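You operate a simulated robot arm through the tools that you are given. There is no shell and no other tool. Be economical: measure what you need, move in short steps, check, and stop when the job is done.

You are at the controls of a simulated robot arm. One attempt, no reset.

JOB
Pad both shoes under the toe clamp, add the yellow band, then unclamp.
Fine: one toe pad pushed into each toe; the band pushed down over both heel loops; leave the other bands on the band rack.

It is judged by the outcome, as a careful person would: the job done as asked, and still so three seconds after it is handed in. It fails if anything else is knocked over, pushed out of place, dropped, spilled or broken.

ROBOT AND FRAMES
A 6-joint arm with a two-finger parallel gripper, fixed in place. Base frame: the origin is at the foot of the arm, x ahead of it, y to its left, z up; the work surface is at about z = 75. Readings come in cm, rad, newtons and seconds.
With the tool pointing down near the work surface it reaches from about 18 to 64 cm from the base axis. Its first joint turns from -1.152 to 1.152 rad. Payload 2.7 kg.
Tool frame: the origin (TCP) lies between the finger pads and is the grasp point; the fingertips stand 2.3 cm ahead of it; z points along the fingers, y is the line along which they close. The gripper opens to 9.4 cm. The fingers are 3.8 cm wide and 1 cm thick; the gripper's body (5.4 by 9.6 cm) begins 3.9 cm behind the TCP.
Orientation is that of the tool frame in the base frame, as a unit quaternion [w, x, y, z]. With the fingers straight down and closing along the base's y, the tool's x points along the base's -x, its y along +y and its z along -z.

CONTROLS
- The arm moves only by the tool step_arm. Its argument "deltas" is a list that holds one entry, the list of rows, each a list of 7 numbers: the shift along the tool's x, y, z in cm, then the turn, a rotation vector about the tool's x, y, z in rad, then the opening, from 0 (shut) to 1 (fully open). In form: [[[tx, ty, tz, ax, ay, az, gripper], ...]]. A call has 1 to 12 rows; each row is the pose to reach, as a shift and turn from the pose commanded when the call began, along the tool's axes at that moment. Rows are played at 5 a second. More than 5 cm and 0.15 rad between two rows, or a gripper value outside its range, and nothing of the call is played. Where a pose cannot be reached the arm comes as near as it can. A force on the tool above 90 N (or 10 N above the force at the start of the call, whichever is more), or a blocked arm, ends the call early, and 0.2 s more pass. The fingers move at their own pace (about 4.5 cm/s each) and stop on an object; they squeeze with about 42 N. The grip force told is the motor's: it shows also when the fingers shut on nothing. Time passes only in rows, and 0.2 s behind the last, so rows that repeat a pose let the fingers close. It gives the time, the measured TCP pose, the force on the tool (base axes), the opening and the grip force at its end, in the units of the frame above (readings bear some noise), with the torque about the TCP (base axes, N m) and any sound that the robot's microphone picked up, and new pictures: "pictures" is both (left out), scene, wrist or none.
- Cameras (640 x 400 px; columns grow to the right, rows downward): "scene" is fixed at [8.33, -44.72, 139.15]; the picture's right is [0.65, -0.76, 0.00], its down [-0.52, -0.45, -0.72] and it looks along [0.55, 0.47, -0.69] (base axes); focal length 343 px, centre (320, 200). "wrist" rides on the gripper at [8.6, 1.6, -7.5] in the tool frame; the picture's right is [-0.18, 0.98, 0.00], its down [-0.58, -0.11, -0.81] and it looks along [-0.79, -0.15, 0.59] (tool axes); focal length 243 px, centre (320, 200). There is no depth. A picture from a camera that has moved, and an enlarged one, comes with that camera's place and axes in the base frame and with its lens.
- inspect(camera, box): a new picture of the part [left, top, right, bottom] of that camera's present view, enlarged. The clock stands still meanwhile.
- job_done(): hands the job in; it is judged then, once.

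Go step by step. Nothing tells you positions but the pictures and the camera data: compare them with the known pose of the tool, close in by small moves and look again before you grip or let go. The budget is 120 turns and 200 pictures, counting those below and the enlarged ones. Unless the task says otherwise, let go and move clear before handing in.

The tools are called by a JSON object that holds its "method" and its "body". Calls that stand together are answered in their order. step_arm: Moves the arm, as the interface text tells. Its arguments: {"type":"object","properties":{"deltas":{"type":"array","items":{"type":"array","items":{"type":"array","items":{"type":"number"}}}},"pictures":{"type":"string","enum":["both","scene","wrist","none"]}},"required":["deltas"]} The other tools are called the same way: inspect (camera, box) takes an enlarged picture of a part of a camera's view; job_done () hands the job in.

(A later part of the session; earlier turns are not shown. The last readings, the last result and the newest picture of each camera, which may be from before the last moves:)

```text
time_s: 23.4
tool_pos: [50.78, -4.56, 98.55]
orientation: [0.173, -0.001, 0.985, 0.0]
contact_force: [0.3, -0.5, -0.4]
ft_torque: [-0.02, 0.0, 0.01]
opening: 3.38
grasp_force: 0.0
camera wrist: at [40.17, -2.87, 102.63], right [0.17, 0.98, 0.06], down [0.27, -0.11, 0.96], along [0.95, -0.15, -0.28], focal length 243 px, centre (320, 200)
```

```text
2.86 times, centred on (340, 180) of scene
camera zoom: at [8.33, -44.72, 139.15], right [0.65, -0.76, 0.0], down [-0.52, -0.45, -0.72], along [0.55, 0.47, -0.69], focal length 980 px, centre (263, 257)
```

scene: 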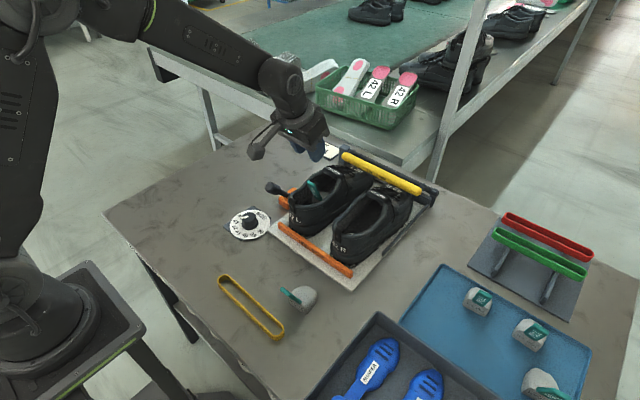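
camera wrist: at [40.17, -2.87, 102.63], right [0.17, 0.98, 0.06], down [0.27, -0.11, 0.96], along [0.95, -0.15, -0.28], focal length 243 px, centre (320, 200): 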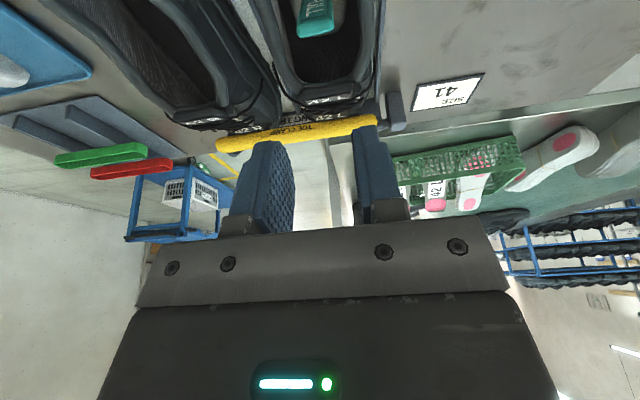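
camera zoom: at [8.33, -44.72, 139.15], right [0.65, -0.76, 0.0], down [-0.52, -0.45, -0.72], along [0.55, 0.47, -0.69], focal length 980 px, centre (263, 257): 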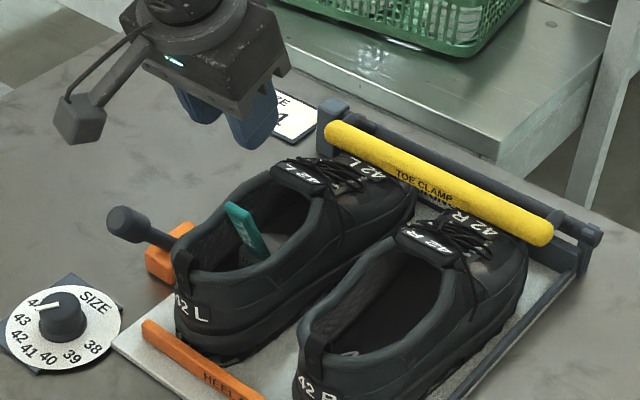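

{"method": "step_arm", "body": {"deltas": [[[0, 0, 0, 0, 0.12, 0, 0.36], [0, 0, 0, 0, 0.24, 0, 0.36], [0, 0, 0, 0, 0.35, 0, 0.36], [0, 0, 0, 0, 0.35, 0, 0.36]]], "pictures": "none"}}

{"method": "step_arm", "body": {"deltas": [[[0, 0, 0, 0, 0, 0.14, 0.36], [0, 0, 0, 0, 0, 0.28, 0.36], [0, 0, 0, 0, 0, 0.42, 0.36], [0, 0, 0, 0, 0, 0.56, 0.36], [0, 0, 0, 0, 0, 0.7, 0.36], [0, 0, 0, 0, 0, 0.84, 0.36], [0, 0, 0, 0, 0, 0.98, 0.36], [0, 0, 0, 0, 0, 1.12, 0.36], [0, 0, 0, 0, 0, 1.26, 0.36], [0, 0, 0, 0, 0, 1.4, 0.36], [0, 0, 0, 0, 0, 1.5, 0.36], [0, 0, 0, 0, 0, 1.5708, 0.36]]], "pictures": "none"}}

{"method": "step_arm", "body": {"deltas": [[[0, 0, 0, 0, 0, 0.14, 0.36], [0, 0, 0, 0, 0, 0.28, 0.36], [0, 0, 0, 0, 0, 0.42, 0.36], [0, 0, 0, 0, 0, 0.56, 0.36], [0, 0, 0, 0, 0, 0.7, 0.36], [0, 0, 0, 0, 0, 0.84, 0.36], [0, 0, 0, 0, 0, 0.98, 0.36], [0, 0, 0, 0, 0, 1.12, 0.36], [0, 0, 0, 0, 0, 1.26, 0.36], [0, 0, 0, 0, 0, 1.4, 0.36], [0, 0, 0, 0, 0, 1.5, 0.36], [0, 0, 0, 0, 0, 1.5708, 0.36]]], "pictures": "wrist"}}

```text
time_s: 24.4
tool_pos: [50.88, -4.35, 98.66]
orientation: [0.0, 0.0, 1.0, 0.0]
contact_force: [-0.6, 0.2, 0.0]
ft_torque: [-0.03, 0.01, 0.0]
opening: 3.38
grasp_force: 0.0
```

```text
time_s: 27.0
tool_pos: [50.97, -4.25, 98.71]
orientation: [0.0, 0.708, 0.707, 0.0]
contact_force: [0.2, 0.1, 0.0]
ft_torque: [0.01, 0.03, 0.04]
opening: 3.39
grasp_force: 0.0
```

```text
time_s: 29.6
tool_pos: [50.4, -8.6, 98.33]
orientation: [-0.015, 1.0, 0.016, 0.003]
contact_force: [0.6, -0.1, -0.3]
ft_torque: [0.0, 0.01, 0.0]
opening: 3.38
grasp_force: 0.0
out of reach, approached as far as the arm can: row 11, 12
camera wrist: at [59.06, -9.97, 105.71], right [-0.15, -0.99, -0.03], down [-0.59, 0.07, 0.81], along [-0.79, 0.14, -0.59], focal length 243 px, centre (320, 200)
```

wrist: 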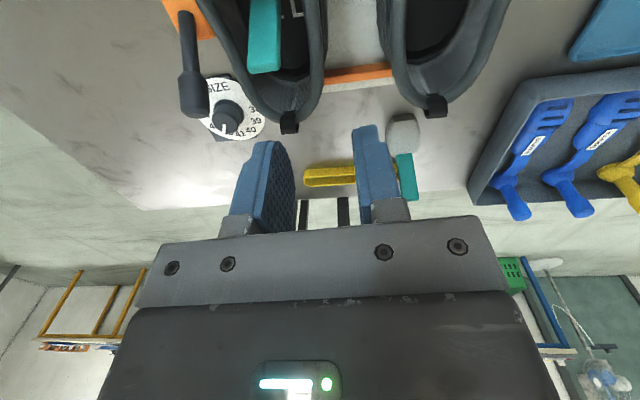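

{"method": "step_arm", "body": {"deltas": [[[0, 0, 0, 0, 0, -0.14, 0.36], [0, 0, 0, 0, 0, -0.28, 0], [0, 0, 0, 0, 0, -0.42, 0], [0, 0, 0, 0, 0, -0.56, 0], [0, 0, 0, 0, 0, -0.7, 0], [0, 0, 0, 0, 0, -0.84, 0], [0, 0, 0, 0, 0, -0.98, 0], [0, 0, 0, 0, 0, -1.12, 0], [-0.4, 0, 0, 0, 0, -1.26, 0], [-0.8, 0, 0, 0, 0, -1.4, 0], [-1.3, 0, 0, 0, 0, -1.5, 0], [-1.3, 0, 0, 0, 0, -1.5708, 0]]], "pictures": "wrist"}}

{"method": "inspect", "body": {"camera": "wrist", "box": [160, 0, 480, 240]}}

{"method": "inspect", "body": {"camera": "scene", "box": [260, 110, 420, 250]}}

```text
time_s: 32.2
tool_pos: [49.05, -8.6, 98.27]
orientation: [0.0, 0.706, 0.708, 0.001]
contact_force: [-0.8, 0.8, 0.5]
ft_torque: [0.02, 0.01, -0.03]
opening: 0.0
grasp_force: 42.3
camera wrist: at [50.71, 0.22, 105.71], right [0.98, -0.18, 0.0], down [-0.11, -0.58, 0.81], along [-0.15, -0.79, -0.59], focal length 243 px, centre (320, 200)
```

wrist: 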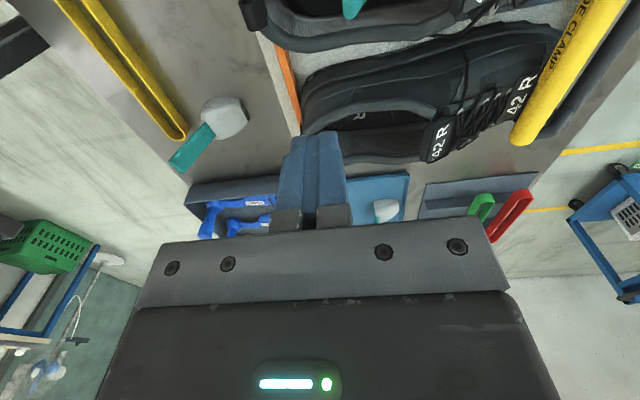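

```text
1.67 times, centred on (320, 120) of wrist
camera zoom: at [50.71, 0.22, 105.71], right [0.98, -0.18, 0.0], down [-0.11, -0.58, 0.81], along [-0.15, -0.79, -0.59], focal length 404 px, centre (320, 333)
```

zoom: 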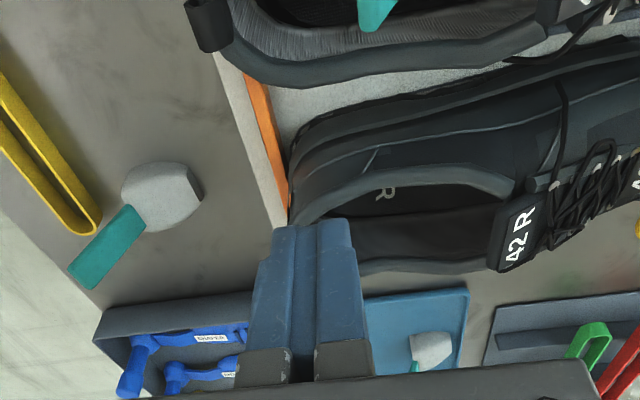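

```text
2.86 times, centred on (340, 180) of scene
camera zoom: at [8.33, -44.72, 139.15], right [0.65, -0.76, 0.0], down [-0.52, -0.45, -0.72], along [0.55, 0.47, -0.69], focal length 980 px, centre (263, 257)
```

zoom: 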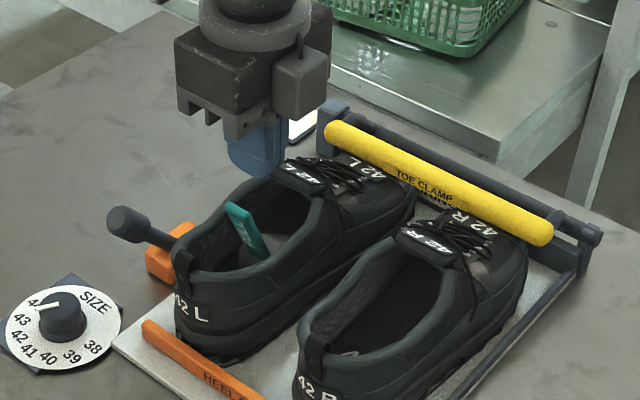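

{"method": "step_arm", "body": {"deltas": [[[2.2, 0.3, 0, 0, 0, 0, 0], [4.3, 0.6, 2, 0, 0, 0, 0], [4.3, 0.6, 6, 0, 0, 0, 0], [4.3, 0.6, 9, 0, 0, 0, 0], [4.3, 0.6, 11, 0, 0, 0, 0], [4.3, 0.6, 11, 0, 0, 0, 0]]], "pictures": "wrist"}}

{"method": "inspect", "body": {"camera": "scene", "box": [260, 110, 420, 250]}}

```text
time_s: 33.6
tool_pos: [49.74, -4.14, 87.35]
orientation: [0.0, 0.707, 0.707, 0.0]
contact_force: [-0.1, 1.0, -0.5]
ft_torque: [-0.01, -0.02, -0.02]
opening: 0.01
grasp_force: 41.4
camera wrist: at [51.37, 4.52, 94.77], right [0.98, -0.18, 0.0], down [-0.11, -0.58, 0.81], along [-0.15, -0.79, -0.59], focal length 243 px, centre (320, 200)
```

wrist: 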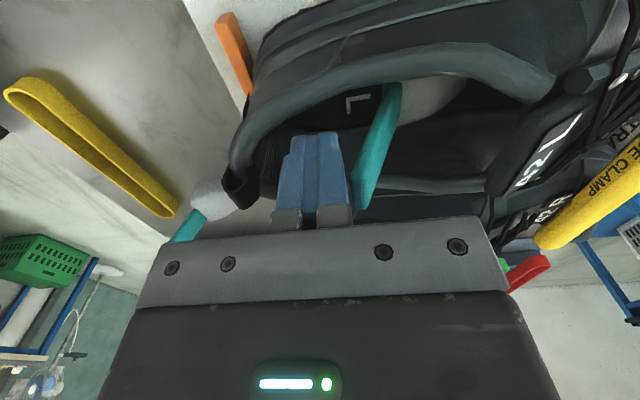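

```text
2.86 times, centred on (340, 180) of scene
camera zoom: at [8.33, -44.72, 139.15], right [0.65, -0.76, 0.0], down [-0.52, -0.45, -0.72], along [0.55, 0.47, -0.69], focal length 980 px, centre (263, 257)
```

zoom: 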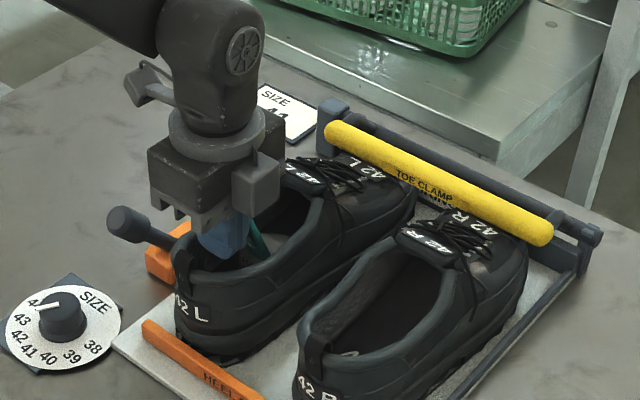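

{"method": "step_arm", "body": {"deltas": [[[0, 0, 1, 0, 0, 0, 0], [0, 0, 2, 0, 0, 0, 0], [0, 0, 2.7, 0, 0, 0, 0], [0, 0.5, 2.7, 0, 0, 0, 0], [0, 1, 2.7, 0, 0, 0, 0], [0, 1.5, 2.7, 0, 0, 0, 0], [0, 1.5, 2.7, 0, 0, 0, 0]]], "pictures": "wrist"}}

```text
time_s: 35.2
tool_pos: [51.23, -4.11, 84.58]
orientation: [0.0, 0.707, 0.707, 0.0]
contact_force: [-0.5, 0.2, 0.4]
ft_torque: [0.01, -0.03, 0.04]
opening: 0.01
grasp_force: 41.8
camera wrist: at [52.81, 4.52, 92.0], right [0.98, -0.18, 0.0], down [-0.11, -0.58, 0.81], along [-0.15, -0.79, -0.59], focal length 243 px, centre (320, 200)
```

wrist: 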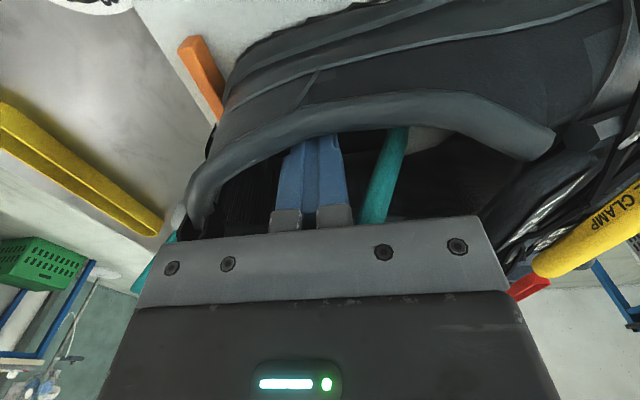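

{"method": "step_arm", "body": {"deltas": [[[0, 0.5, 0, 0, 0, 0, 0], [0, 1, 0, 0, 0, 0, 0], [0, 1.5, 0, 0, 0, 0, 0], [0, 2, 0, 0, 0, 0, 0], [0, 2.5, 0, 0, 0, 0, 0], [0, 3, 0, 0, 0, 0, 0]]], "pictures": "wrist"}}

{"method": "inspect", "body": {"camera": "wrist", "box": [240, 80, 560, 240]}}

```text
time_s: 36.6
tool_pos: [54.21, -4.37, 84.5]
orientation: [0.0, 0.707, 0.707, 0.0]
contact_force: [0.1, 0.1, 0.2]
ft_torque: [0.0, -0.06, -0.01]
opening: 0.0
grasp_force: 41.7
camera wrist: at [55.82, 4.37, 91.93], right [0.98, -0.18, 0.0], down [-0.11, -0.58, 0.81], along [-0.15, -0.79, -0.59], focal length 243 px, centre (320, 200)
```

wrist: 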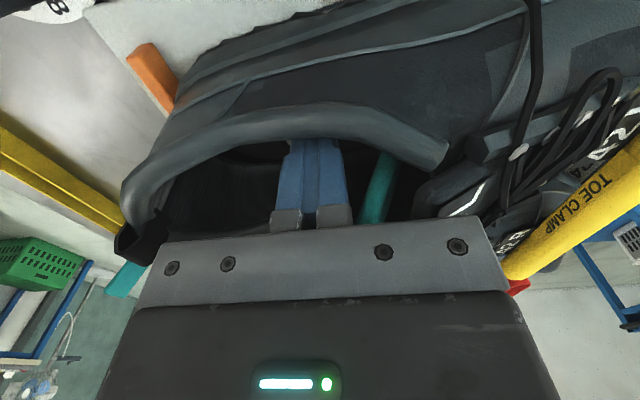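

```text
2.00 times, centred on (400, 160) of wrist
camera zoom: at [55.82, 4.37, 91.93], right [0.98, -0.18, 0.0], down [-0.11, -0.58, 0.81], along [-0.15, -0.79, -0.59], focal length 485 px, centre (160, 280)
```

zoom: 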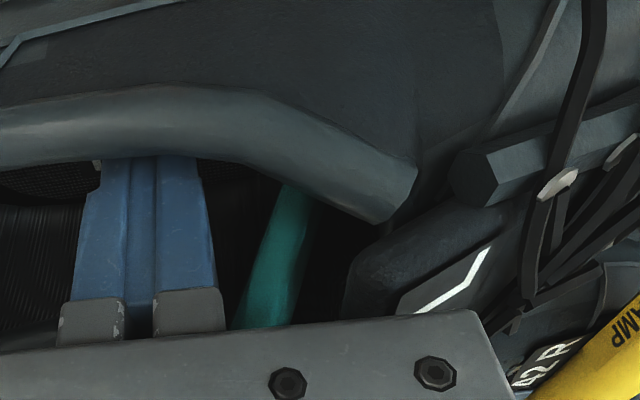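

{"method": "step_arm", "body": {"deltas": [[[0, 0.5, 0, 0, 0, 0, 0], [0, 1, 0, 0, 0, 0, 0], [0, 1.5, 0, 0, 0, 0, 0], [0, 2, 0, 0, 0, 0, 0]]], "pictures": "wrist"}}

{"method": "inspect", "body": {"camera": "wrist", "box": [240, 80, 560, 240]}}

{"method": "inspect", "body": {"camera": "scene", "box": [260, 110, 420, 250]}}

```text
time_s: 37.6
tool_pos: [56.19, -4.33, 84.77]
orientation: [0.002, 0.707, 0.707, 0.002]
contact_force: [-12.6, -1.1, 20.7]
ft_torque: [0.05, -0.85, 0.0]
opening: 0.01
grasp_force: 42.2
camera wrist: at [57.78, 4.42, 92.25], right [0.98, -0.18, 0.0], down [-0.11, -0.58, 0.81], along [-0.15, -0.79, -0.59], focal length 243 px, centre (320, 200)
```

wrist: 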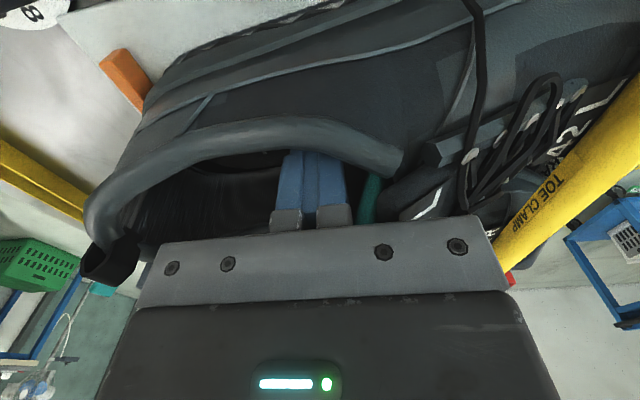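

```text
2.00 times, centred on (400, 160) of wrist
camera zoom: at [57.78, 4.42, 92.25], right [0.98, -0.18, 0.0], down [-0.11, -0.58, 0.81], along [-0.15, -0.79, -0.59], focal length 485 px, centre (160, 280)
```

zoom: 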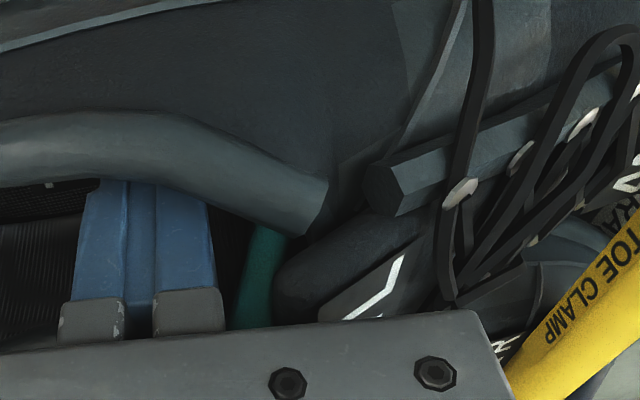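

```text
2.86 times, centred on (340, 180) of scene
camera zoom: at [8.26, -44.72, 139.16], right [0.65, -0.76, 0.0], down [-0.52, -0.45, -0.73], along [0.55, 0.47, -0.69], focal length 980 px, centre (263, 257)
```

zoom: 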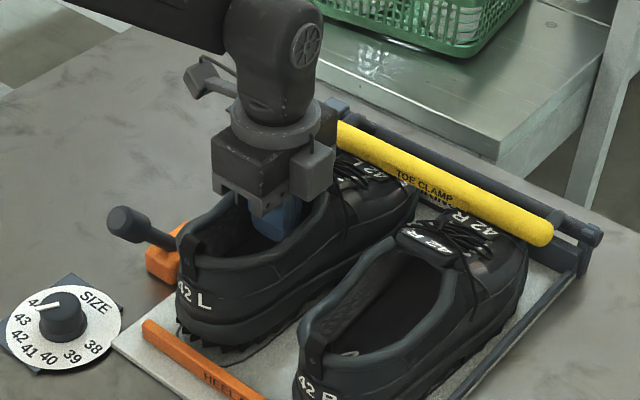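

The gripper's body has met the tongue and tilted the shoe slightly, so I back off at once and check.

{"method": "step_arm", "body": {"deltas": [[[0, -0.6, 0, 0, 0, 0, 0], [0, -1.2, 0, 0, 0, 0, 0], [0, -2, 0, 0, 0, 0, 0], [0, -2, -1, 0, 0, 0, 0]]], "pictures": "wrist"}}

{"method": "inspect", "body": {"camera": "scene", "box": [260, 110, 420, 250]}}

```text
time_s: 38.6
tool_pos: [54.25, -4.1, 85.64]
orientation: [0.0, 0.707, 0.707, 0.0]
contact_force: [0.3, -0.7, 0.1]
ft_torque: [0.01, -0.03, -0.01]
opening: 0.0
grasp_force: 41.8
camera wrist: at [55.78, 4.58, 93.06], right [0.98, -0.18, 0.0], down [-0.11, -0.58, 0.81], along [-0.15, -0.79, -0.59], focal length 243 px, centre (320, 200)
```

wrist: 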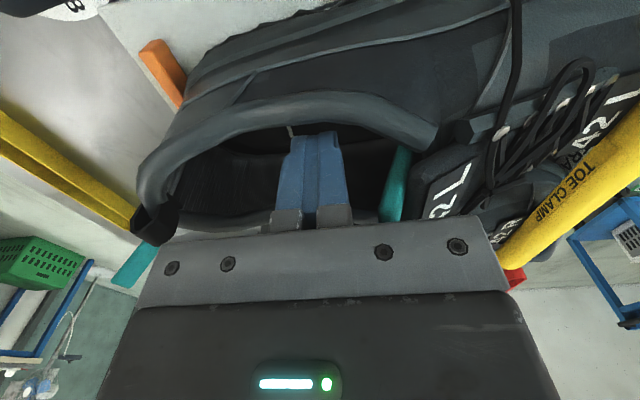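

```text
2.86 times, centred on (340, 180) of scene
camera zoom: at [8.33, -44.72, 139.15], right [0.65, -0.76, 0.0], down [-0.52, -0.45, -0.72], along [0.55, 0.47, -0.69], focal length 980 px, centre (263, 257)
```

zoom: 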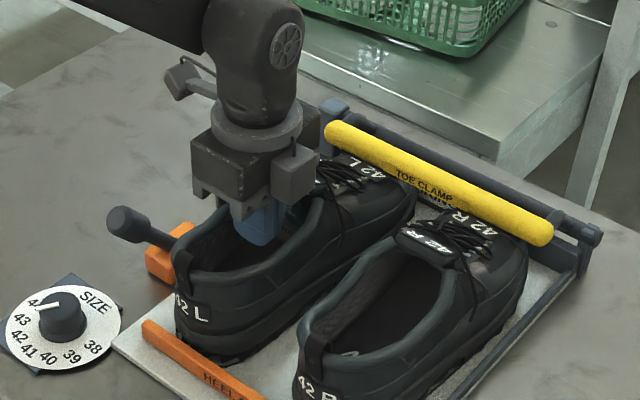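

{"method": "step_arm", "body": {"deltas": [[[-0.1, 0, 0, -0.1, 0, 0, 0], [-0.2, 0, 0, -0.2, 0, 0, 0], [-0.2, 0, 0, -0.3, 0, 0, 0], [-0.2, 0, 0.7, -0.3, 0, 0, 0], [-0.2, 0, 1.4, -0.3, 0, 0, 0], [-0.2, 0, 1.4, -0.3, 0, 0, 0]]], "pictures": "wrist"}}

{"method": "inspect", "body": {"camera": "scene", "box": [260, 110, 420, 250]}}

```text
time_s: 40.0
tool_pos: [54.08, -4.4, 84.28]
orientation: [0.106, 0.699, 0.699, 0.106]
contact_force: [0.7, -0.1, 0.1]
ft_torque: [-0.03, -0.03, 0.01]
opening: 0.0
grasp_force: 42.1
camera wrist: at [53.46, 4.37, 91.8], right [0.94, -0.18, 0.29], down [-0.34, -0.58, 0.74], along [0.03, -0.79, -0.61], focal length 243 px, centre (320, 200)
```

wrist: 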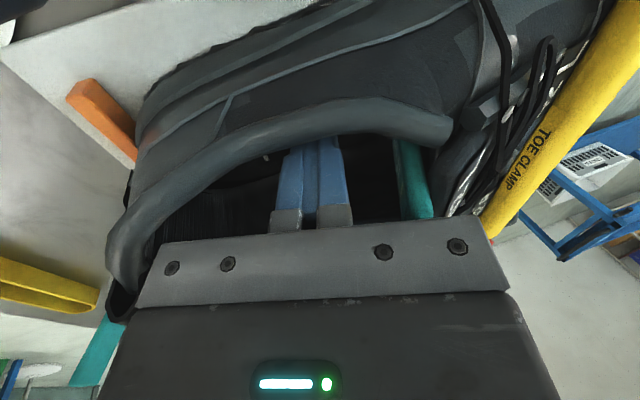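

```text
2.86 times, centred on (340, 180) of scene
camera zoom: at [8.33, -44.72, 139.15], right [0.65, -0.76, 0.0], down [-0.52, -0.45, -0.72], along [0.55, 0.47, -0.69], focal length 980 px, centre (263, 257)
```

zoom: 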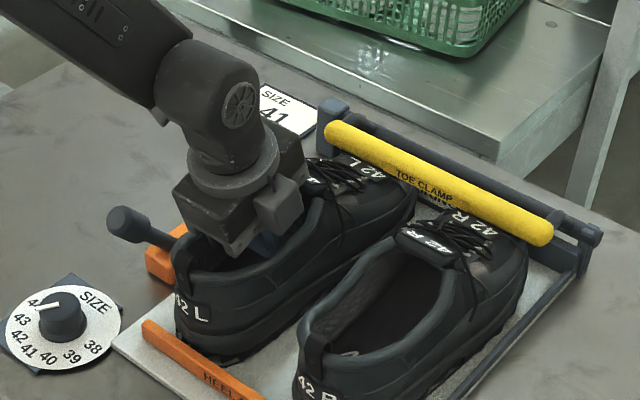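

{"method": "step_arm", "body": {"deltas": [[[0, 0.48, 0.15, 0, 0, 0, 0], [0, 0.96, 0.3, 0, 0, 0, 0], [0, 1.43, 0.44, 0, 0, 0, 0], [0, 1.91, 0.59, 0, 0, 0, 0]]], "pictures": "wrist"}}

{"method": "inspect", "body": {"camera": "wrist", "box": [240, 80, 560, 240]}}

```text
time_s: 41.0
tool_pos: [56.24, -4.34, 84.22]
orientation: [0.106, 0.699, 0.699, 0.107]
contact_force: [0.2, -0.4, 1.0]
ft_torque: [0.0, 0.01, -0.04]
opening: 0.01
grasp_force: 42.1
camera wrist: at [55.55, 4.38, 91.8], right [0.94, -0.18, 0.29], down [-0.34, -0.58, 0.74], along [0.03, -0.79, -0.61], focal length 243 px, centre (320, 200)
```

wrist: 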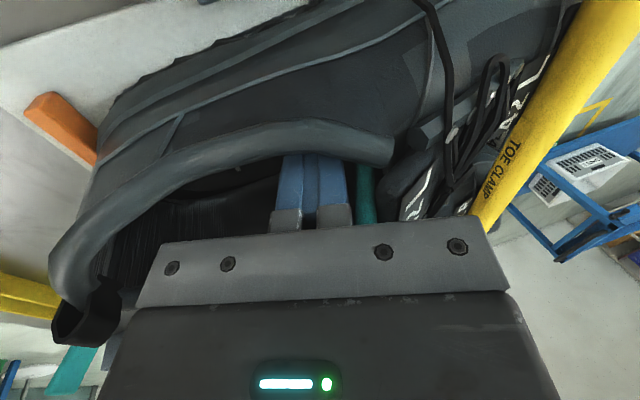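

```text
2.00 times, centred on (400, 160) of wrist
camera zoom: at [55.55, 4.38, 91.8], right [0.94, -0.18, 0.29], down [-0.34, -0.58, 0.74], along [0.03, -0.79, -0.61], focal length 485 px, centre (160, 280)
```

zoom: 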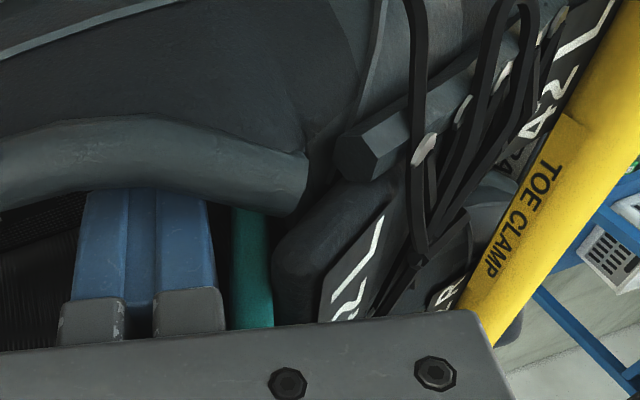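

{"method": "step_arm", "body": {"deltas": [[[0, 0.3, 0.09, 0, 0, 0, 0], [0, 0.6, 0.18, 0, 0, 0, 0], [0, 0.95, 0.3, 0, 0, 0, 0]]], "pictures": "wrist"}}

{"method": "inspect", "body": {"camera": "wrist", "box": [240, 80, 560, 240]}}

```text
time_s: 41.8
tool_pos: [57.23, -4.47, 84.38]
orientation: [0.106, 0.699, 0.699, 0.107]
contact_force: [-13.4, -3.4, 19.8]
ft_torque: [0.12, -0.53, 0.05]
opening: 0.02
grasp_force: 41.9
camera wrist: at [56.51, 4.33, 91.95], right [0.94, -0.18, 0.29], down [-0.35, -0.58, 0.74], along [0.04, -0.79, -0.61], focal length 243 px, centre (320, 200)
```

wrist: 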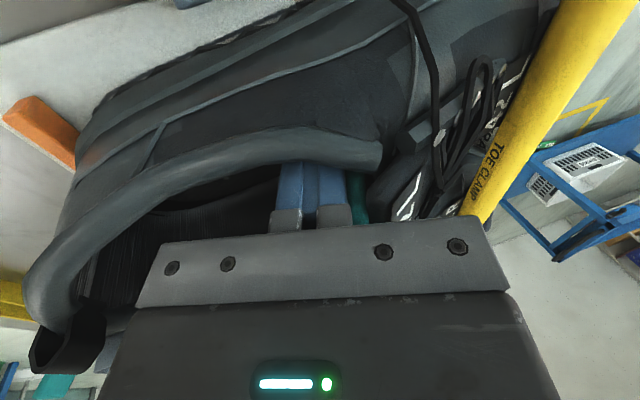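

```text
2.00 times, centred on (400, 160) of wrist
camera zoom: at [56.51, 4.33, 91.95], right [0.94, -0.18, 0.29], down [-0.35, -0.58, 0.74], along [0.04, -0.79, -0.61], focal length 485 px, centre (160, 280)
```

zoom: 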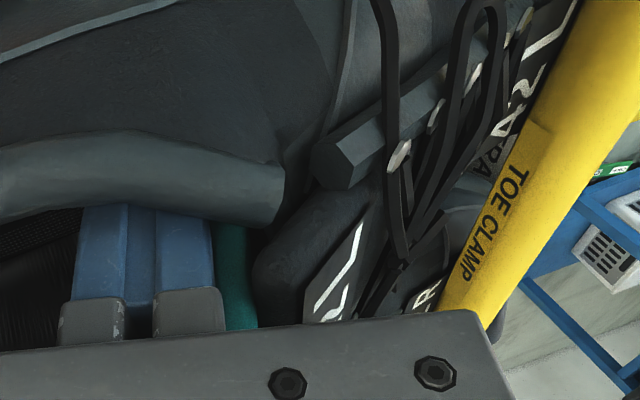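

{"method": "inspect", "body": {"camera": "scene", "box": [260, 110, 420, 250]}}

```text
2.86 times, centred on (340, 180) of scene
camera zoom: at [8.26, -44.72, 139.16], right [0.65, -0.76, 0.0], down [-0.52, -0.45, -0.73], along [0.55, 0.47, -0.69], focal length 980 px, centre (263, 257)
```

zoom: 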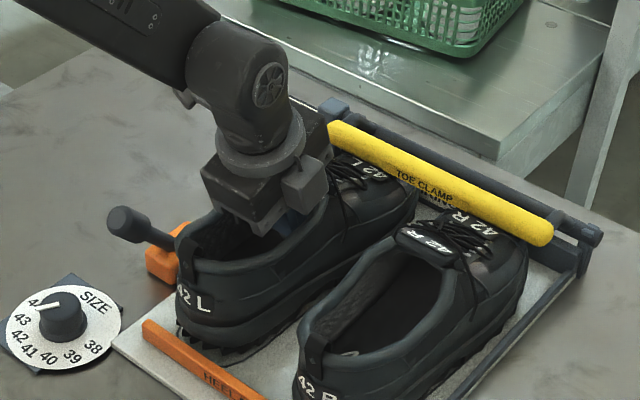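

{"method": "step_arm", "body": {"deltas": [[[0, -1, -0.3, 0, 0, 0, 0], [0, -1.2, -1.3, 0, 0, 0, 0], [0, -0.9, -1.2, 0, 0, 0, 0], [0, -0.4, -1.05, 0, 0, 0, 0], [0, 0.1, -0.9, 0, 0, 0, 0], [0, 0.3, -0.83, 0, 0, 0, 0]]], "pictures": "wrist"}}

{"method": "inspect", "body": {"camera": "wrist", "box": [240, 80, 560, 240]}}

{"method": "inspect", "body": {"camera": "scene", "box": [260, 110, 420, 250]}}

```text
time_s: 43.2
tool_pos: [57.22, -4.38, 85.0]
orientation: [0.106, 0.699, 0.699, 0.106]
contact_force: [-2.2, -0.9, -0.4]
ft_torque: [0.05, -0.01, -0.02]
opening: 0.02
grasp_force: 41.4
camera wrist: at [56.52, 4.39, 92.63], right [0.94, -0.18, 0.29], down [-0.34, -0.58, 0.74], along [0.03, -0.79, -0.61], focal length 243 px, centre (320, 200)
```

wrist: 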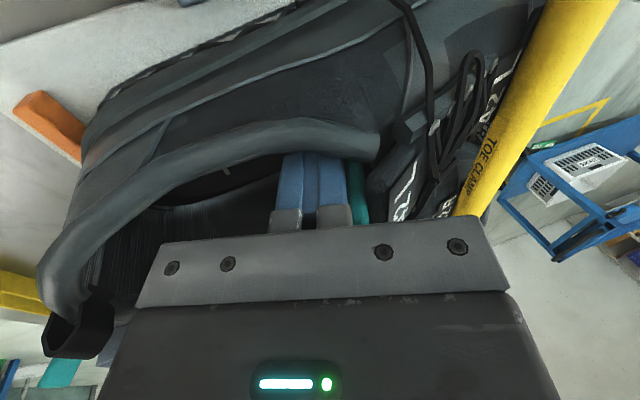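

```text
2.00 times, centred on (400, 160) of wrist
camera zoom: at [56.52, 4.39, 92.63], right [0.94, -0.18, 0.29], down [-0.34, -0.58, 0.74], along [0.03, -0.79, -0.61], focal length 485 px, centre (160, 280)
```

zoom: 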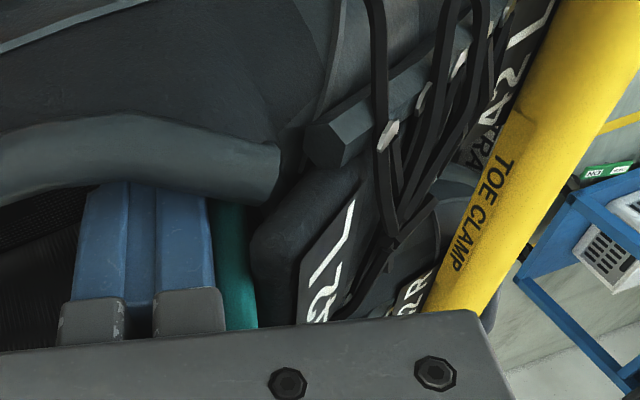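

```text
2.86 times, centred on (340, 180) of scene
camera zoom: at [8.33, -44.72, 139.15], right [0.65, -0.76, 0.0], down [-0.52, -0.45, -0.73], along [0.55, 0.47, -0.69], focal length 980 px, centre (263, 257)
```

zoom: 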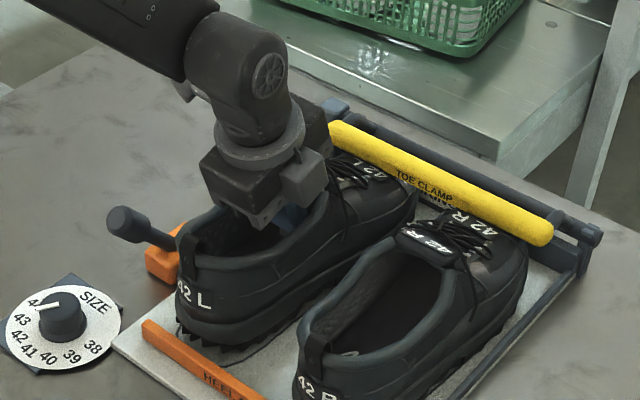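

{"method": "step_arm", "body": {"deltas": [[[0, -0.7, -0.22, 0, 0, 0, 0], [0, -1.5, -0.5, 0, 0, 0, 0], [0, -0.9, -2.4, 0, 0, 0, 0], [0, 0.3, -6.3, 0, 0, 0, 0], [0, 1.5, -10.1, 0, 0, 0, 0], [0, 2.4, -13, 0, 0, 0, 0]]], "pictures": "wrist"}}

{"method": "inspect", "body": {"camera": "scene", "box": [260, 110, 420, 250]}}

{"method": "inspect", "body": {"camera": "wrist", "box": [240, 0, 480, 150]}}

```text
time_s: 44.6
tool_pos: [55.53, -4.29, 98.14]
orientation: [0.106, 0.699, 0.7, 0.105]
contact_force: [-0.4, 0.4, 0.1]
ft_torque: [-0.05, 0.0, 0.0]
opening: 0.0
grasp_force: 41.9
camera wrist: at [54.94, 4.4, 105.77], right [0.94, -0.18, 0.29], down [-0.34, -0.58, 0.74], along [0.03, -0.79, -0.61], focal length 243 px, centre (320, 200)
```

wrist: 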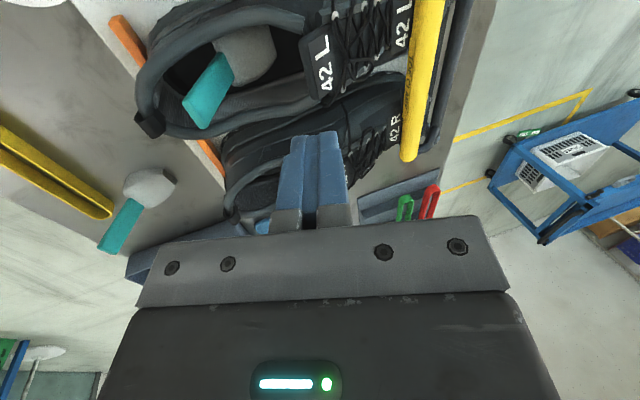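

```text
2.86 times, centred on (340, 180) of scene
camera zoom: at [8.33, -44.72, 139.15], right [0.65, -0.76, 0.0], down [-0.52, -0.45, -0.72], along [0.55, 0.47, -0.69], focal length 980 px, centre (263, 257)
```

zoom: 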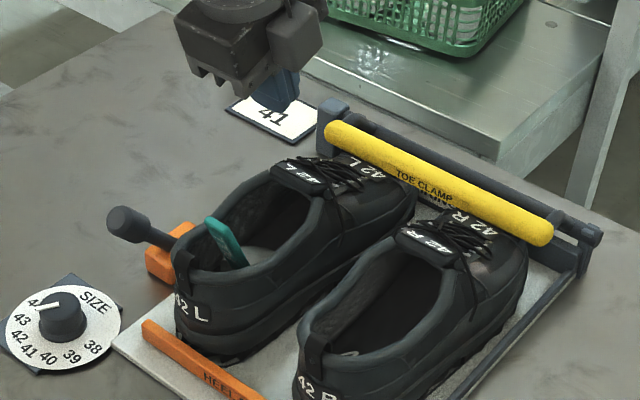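

```text
2.67 times, centred on (360, 75) of wrist
camera zoom: at [54.94, 4.4, 105.77], right [0.94, -0.18, 0.29], down [-0.34, -0.58, 0.74], along [0.03, -0.79, -0.61], focal length 647 px, centre (213, 533)
```

zoom: 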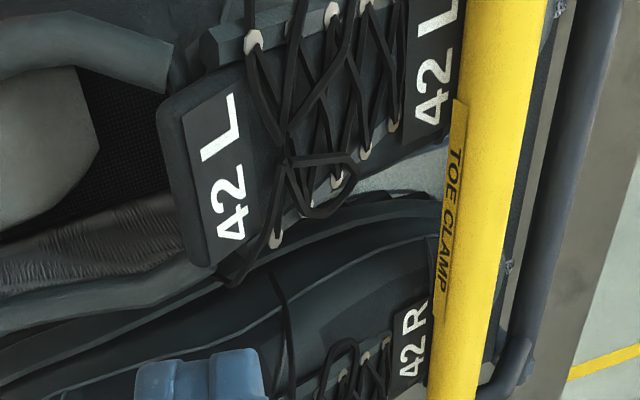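

{"method": "inspect", "body": {"camera": "scene", "box": [280, 150, 360, 210]}}

{"method": "inspect", "body": {"camera": "wrist", "box": [120, 0, 340, 150]}}

```text
6.67 times, centred on (320, 180) of scene
camera zoom: at [8.33, -44.72, 139.15], right [0.65, -0.76, 0.0], down [-0.52, -0.45, -0.72], along [0.55, 0.47, -0.69], focal length 2287 px, centre (320, 333)
```

zoom: 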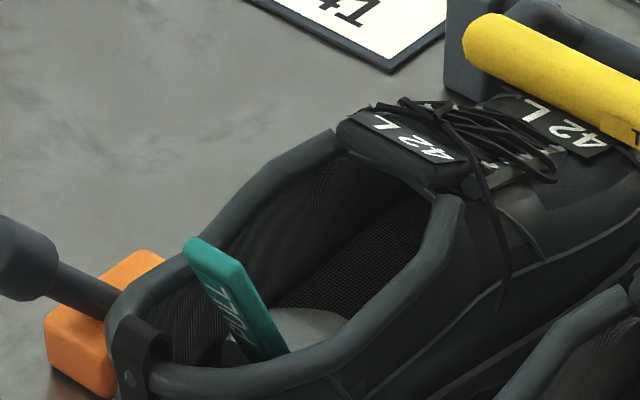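

```text
2.67 times, centred on (230, 75) of wrist
camera zoom: at [54.94, 4.4, 105.77], right [0.94, -0.18, 0.29], down [-0.34, -0.58, 0.74], along [0.03, -0.79, -0.61], focal length 647 px, centre (560, 533)
```

zoom: 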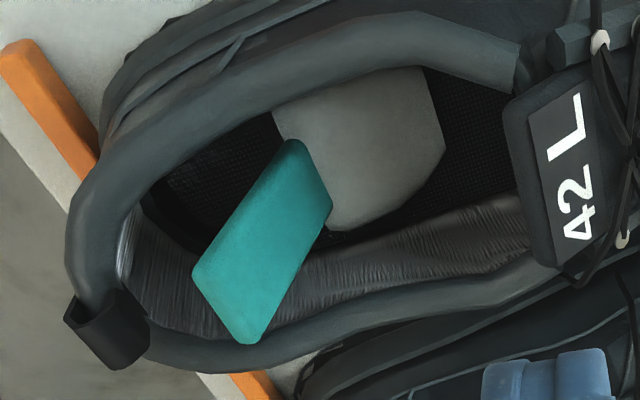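

The pad slid back out of the toe when I let off, so finger-pushing isn't good enough. I'll go back to an upright grip on the tab and hold the pad all the way in.

{"method": "step_arm", "body": {"deltas": [[[0, 0, -0.5, 0.1, 0, 0, 0], [0, 0, -1, 0.2, 0, 0, 0], [0, 0, -1.5, 0.3, 0, 0, 0], [0, 0, -1.5, 0.3, 0, 0, 0.4]]], "pictures": "none"}}

{"method": "step_arm", "body": {"deltas": [[[0, -1, 0, 0, 0, -0.14, 0.4], [0, -2, 0, 0, 0, -0.28, 0.4], [0, -3, 0, 0, 0, -0.42, 0.4], [0, -4, 0, 0, 0, -0.56, 0.4], [0, -5, 0, 0, 0, -0.7, 0.4], [0, -6, 0, 0, 0, -0.84, 0.4], [0, -7, 0, 0, 0, -0.98, 0.4], [0, -8, 0, 0, 0, -1.12, 0.4], [0, -9, 0, 0, 0, -1.26, 0.4], [0, -10, 0, 0, 0, -1.4, 0.4], [0, -10, 0, 0, 0, -1.5, 0.4], [0, -10, 0, 0, 0, -1.5708, 0.4]]], "pictures": "wrist"}}

{"method": "inspect", "body": {"camera": "wrist", "box": [240, 0, 440, 130]}}

```text
time_s: 45.6
tool_pos: [55.33, -4.17, 99.45]
orientation: [0.0, 0.707, 0.707, 0.0]
contact_force: [-0.1, 0.1, 0.7]
ft_torque: [-0.02, -0.01, 0.02]
opening: 3.26
grasp_force: 0.0
```

```text
time_s: 48.2
tool_pos: [45.36, -4.43, 99.68]
orientation: [0.0, -0.001, 1.0, 0.001]
contact_force: [0.1, 0.0, 0.6]
ft_torque: [0.0, 0.0, 0.01]
opening: 3.76
grasp_force: 0.0
camera wrist: at [36.61, -2.76, 107.11], right [0.18, 0.98, 0.0], down [0.58, -0.11, 0.81], along [0.79, -0.15, -0.59], focal length 243 px, centre (320, 200)
```

wrist: 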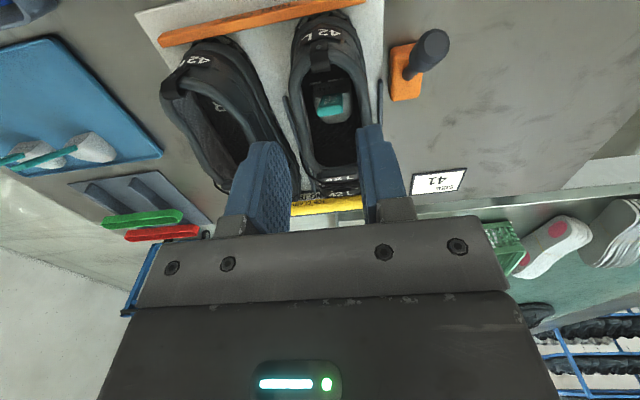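

```text
3.08 times, centred on (340, 65) of wrist
camera zoom: at [36.61, -2.76, 107.11], right [0.18, 0.98, 0.0], down [0.58, -0.11, 0.81], along [0.79, -0.15, -0.59], focal length 746 px, centre (258, 615)
```

zoom: 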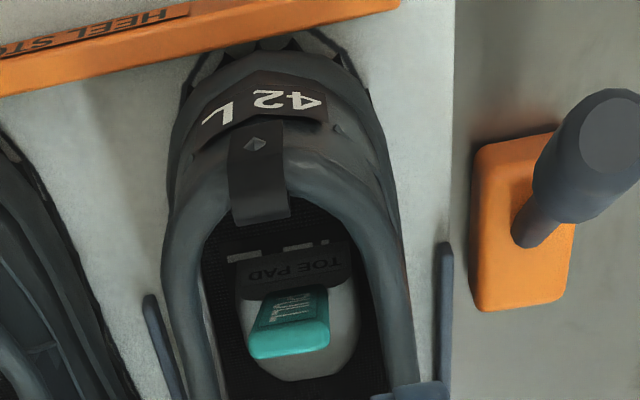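

{"method": "step_arm", "body": {"deltas": [[[-2.5, 0.1, 2, 0, 0, 0, 0.38], [-5.1, 0.15, 5, 0, 0, 0, 0.38], [-5.1, 0.15, 9, 0, 0, 0, 0.38], [-5.1, 0.15, 11.5, 0, 0, 0, 0.38], [-5.1, 0.15, 11.5, 0, 0, 0, 0.38]]], "pictures": "wrist"}}

{"method": "inspect", "body": {"camera": "wrist", "box": [200, 0, 440, 240]}}

{"method": "inspect", "body": {"camera": "scene", "box": [260, 110, 420, 250]}}

```text
time_s: 49.4
tool_pos: [50.24, -4.38, 88.01]
orientation: [0.001, 0.0, 1.0, 0.0]
contact_force: [-0.2, -0.1, -0.1]
ft_torque: [0.01, -0.01, -0.02]
opening: 3.58
grasp_force: 0.0
camera wrist: at [41.62, -2.76, 95.48], right [0.18, 0.98, 0.0], down [0.58, -0.11, 0.81], along [0.79, -0.15, -0.59], focal length 243 px, centre (320, 200)
```

wrist: 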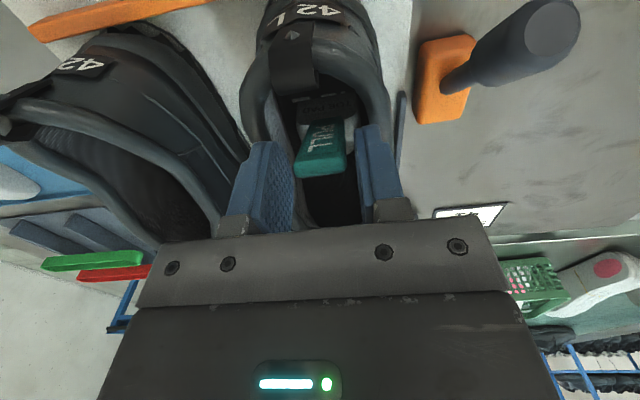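

```text
1.67 times, centred on (320, 120) of wrist
camera zoom: at [41.62, -2.76, 95.48], right [0.18, 0.98, 0.0], down [0.58, -0.11, 0.81], along [0.79, -0.15, -0.59], focal length 404 px, centre (320, 333)
```

zoom: 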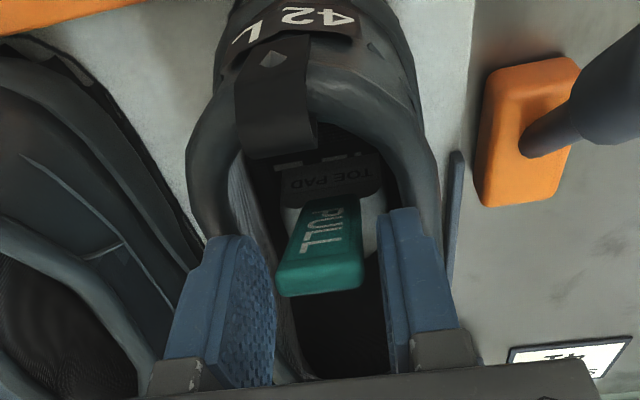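

```text
2.86 times, centred on (340, 180) of scene
camera zoom: at [8.33, -44.72, 139.15], right [0.65, -0.76, 0.0], down [-0.52, -0.45, -0.72], along [0.55, 0.47, -0.69], focal length 980 px, centre (263, 257)
```

zoom: 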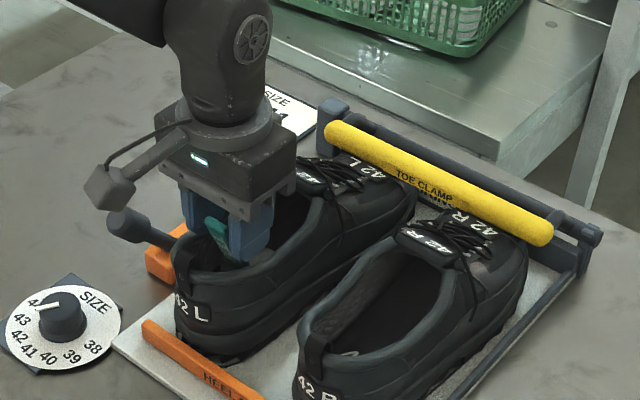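

{"method": "step_arm", "body": {"deltas": [[[0, 0, 1, 0, 0, 0, 0.38], [0, 0, 2, 0, 0, 0, 0.38], [0, 0, 2.5, 0, 0, 0, 0.38], [0, 0, 2.5, 0, 0, 0, 0.1], [0, 0, 2.5, 0, 0, 0, 0.1], [0, 0, 2.5, 0, 0, 0, 0.1]]], "pictures": "wrist"}}

{"method": "inspect", "body": {"camera": "scene", "box": [260, 110, 420, 250]}}

```text
time_s: 50.8
tool_pos: [50.39, -4.31, 85.56]
orientation: [0.0, 0.0, 1.0, -0.001]
contact_force: [-1.0, -0.1, 0.6]
ft_torque: [0.01, -0.01, 0.02]
opening: 2.36
grasp_force: 42.0
camera wrist: at [41.68, -2.6, 93.03], right [0.18, 0.98, 0.0], down [0.58, -0.11, 0.81], along [0.79, -0.15, -0.59], focal length 243 px, centre (320, 200)
```

wrist: 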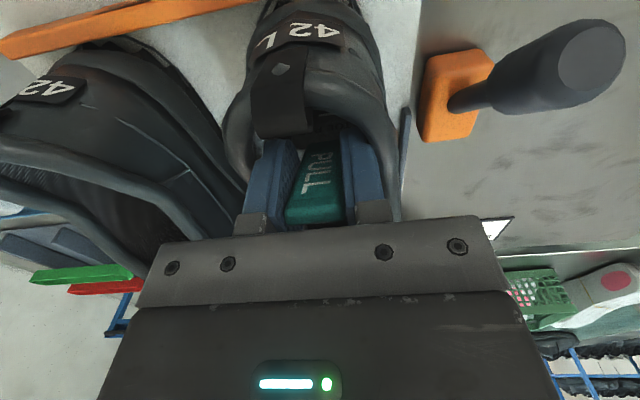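

```text
2.86 times, centred on (340, 180) of scene
camera zoom: at [8.33, -44.72, 139.15], right [0.65, -0.76, 0.0], down [-0.52, -0.45, -0.72], along [0.55, 0.47, -0.69], focal length 980 px, centre (263, 257)
```

zoom: 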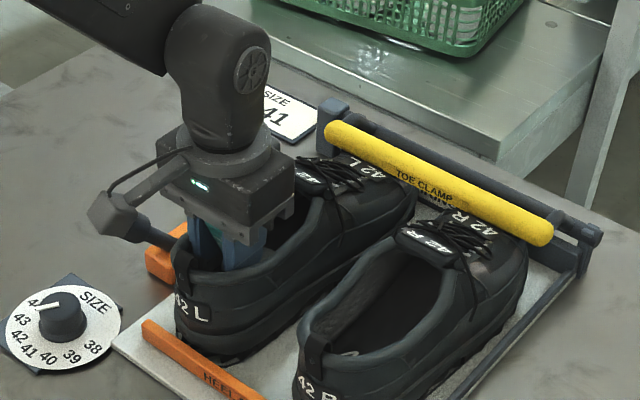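

{"method": "step_arm", "body": {"deltas": [[[0, 0, -0.15, 0, 0, 0, 0.1], [-0.8, 0, -0.15, 0, 0, 0, 0.1], [-1.6, 0, -0.15, 0, 0, 0, 0.1], [-2.4, 0, -0.15, 0, 0, 0, 0.1], [-3.2, 0, -0.1, 0, 0, 0, 0.1], [-3.9, 0, 0, 0, 0, 0, 0.1], [-3.9, 0, 0, 0, 0, 0, 0.36], [-3.9, 0, 0, 0, 0, 0, 0.36], [-2.9, 0, 0, 0, 0, 0, 0.36], [-2.9, 0, 0, 0, 0, 0, 0.1], [-2.9, 0, 0, 0, 0, 0, 0.1], [-2.9, 0, 0, 0, 0, 0, 0.1]]], "pictures": "wrist"}}

{"method": "inspect", "body": {"camera": "wrist", "box": [220, 80, 420, 240]}}

{"method": "inspect", "body": {"camera": "scene", "box": [260, 110, 420, 250]}}

```text
time_s: 53.4
tool_pos: [53.3, -4.08, 85.7]
orientation: [0.0, 0.0, 1.0, 0.0]
contact_force: [0.2, 0.0, 1.9]
ft_torque: [0.05, -0.1, -0.01]
opening: 2.31
grasp_force: 42.3
camera wrist: at [44.61, -2.49, 93.1], right [0.18, 0.98, 0.0], down [0.58, -0.11, 0.81], along [0.79, -0.15, -0.59], focal length 243 px, centre (320, 200)
```

wrist: 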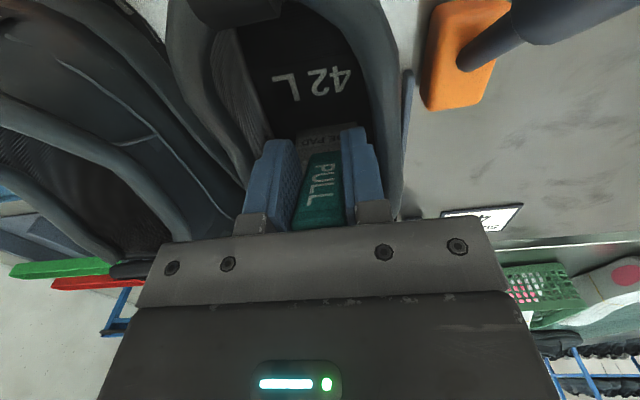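

```text
2.50 times, centred on (320, 160) of wrist
camera zoom: at [44.61, -2.49, 93.1], right [0.18, 0.98, 0.0], down [0.58, -0.11, 0.81], along [0.79, -0.15, -0.59], focal length 606 px, centre (320, 300)
```

zoom: 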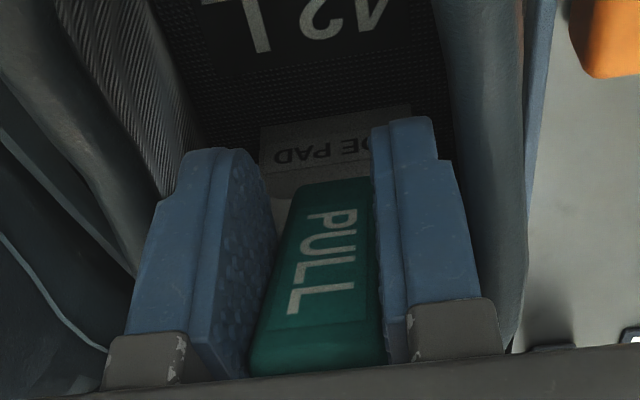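

```text
2.86 times, centred on (340, 180) of scene
camera zoom: at [8.33, -44.72, 139.15], right [0.65, -0.76, 0.0], down [-0.52, -0.45, -0.72], along [0.55, 0.47, -0.69], focal length 980 px, centre (263, 257)
```

zoom: 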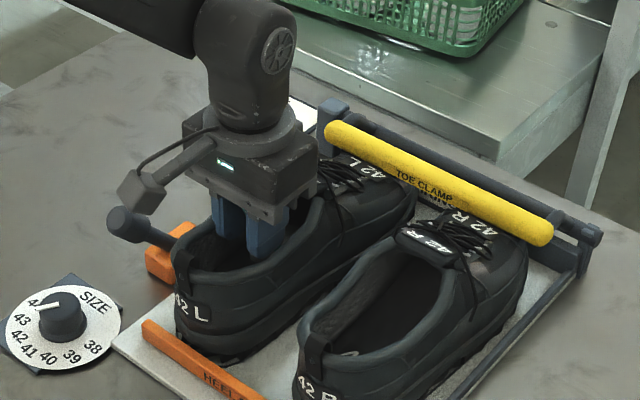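

{"method": "step_arm", "body": {"deltas": [[[-0.7, -0.2, 0, 0, 0, 0, 0.1], [-1.4, -0.2, 0, 0, 0, 0, 0.1], [-2.1, -0.2, 0, 0, 0, 0, 0.1], [-2.8, -0.2, 0, 0, 0, 0, 0.1]]], "pictures": "none"}}

{"method": "inspect", "body": {"camera": "scene", "box": [260, 110, 420, 250]}}

```text
time_s: 54.4
tool_pos: [56.08, -4.48, 85.7]
orientation: [0.0, -0.001, 1.0, 0.001]
contact_force: [-4.7, -0.3, 7.1]
ft_torque: [0.09, -0.43, 0.05]
opening: 2.33
grasp_force: 42.2
```

```text
2.86 times, centred on (340, 180) of scene
camera zoom: at [8.31, -44.72, 139.16], right [0.65, -0.76, 0.0], down [-0.52, -0.45, -0.73], along [0.55, 0.47, -0.69], focal length 980 px, centre (263, 257)
```

zoom: 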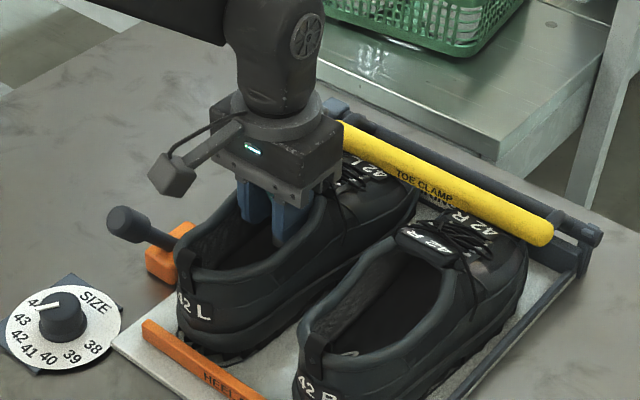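

{"method": "step_arm", "body": {"deltas": [[[0, 0, -0.3, 0, 0, 0, 0.1], [0, 0, -0.6, 0, 0, 0, 0.1], [0, 0, -0.6, 0, 0, 0, 0.1]]], "pictures": "none"}}

{"method": "inspect", "body": {"camera": "scene", "box": [260, 110, 420, 250]}}

```text
time_s: 55.2
tool_pos: [55.96, -4.54, 86.05]
orientation: [0.0, 0.0, 1.0, 0.0]
contact_force: [0.0, 0.1, 0.4]
ft_torque: [-0.01, 0.01, 0.0]
opening: 2.32
grasp_force: 41.8
```

```text
2.86 times, centred on (340, 180) of scene
camera zoom: at [8.33, -44.72, 139.15], right [0.65, -0.76, 0.0], down [-0.52, -0.45, -0.72], along [0.55, 0.47, -0.69], focal length 980 px, centre (263, 257)
```

zoom: 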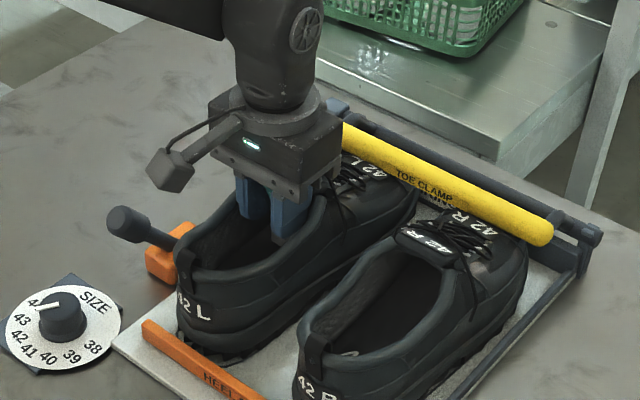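

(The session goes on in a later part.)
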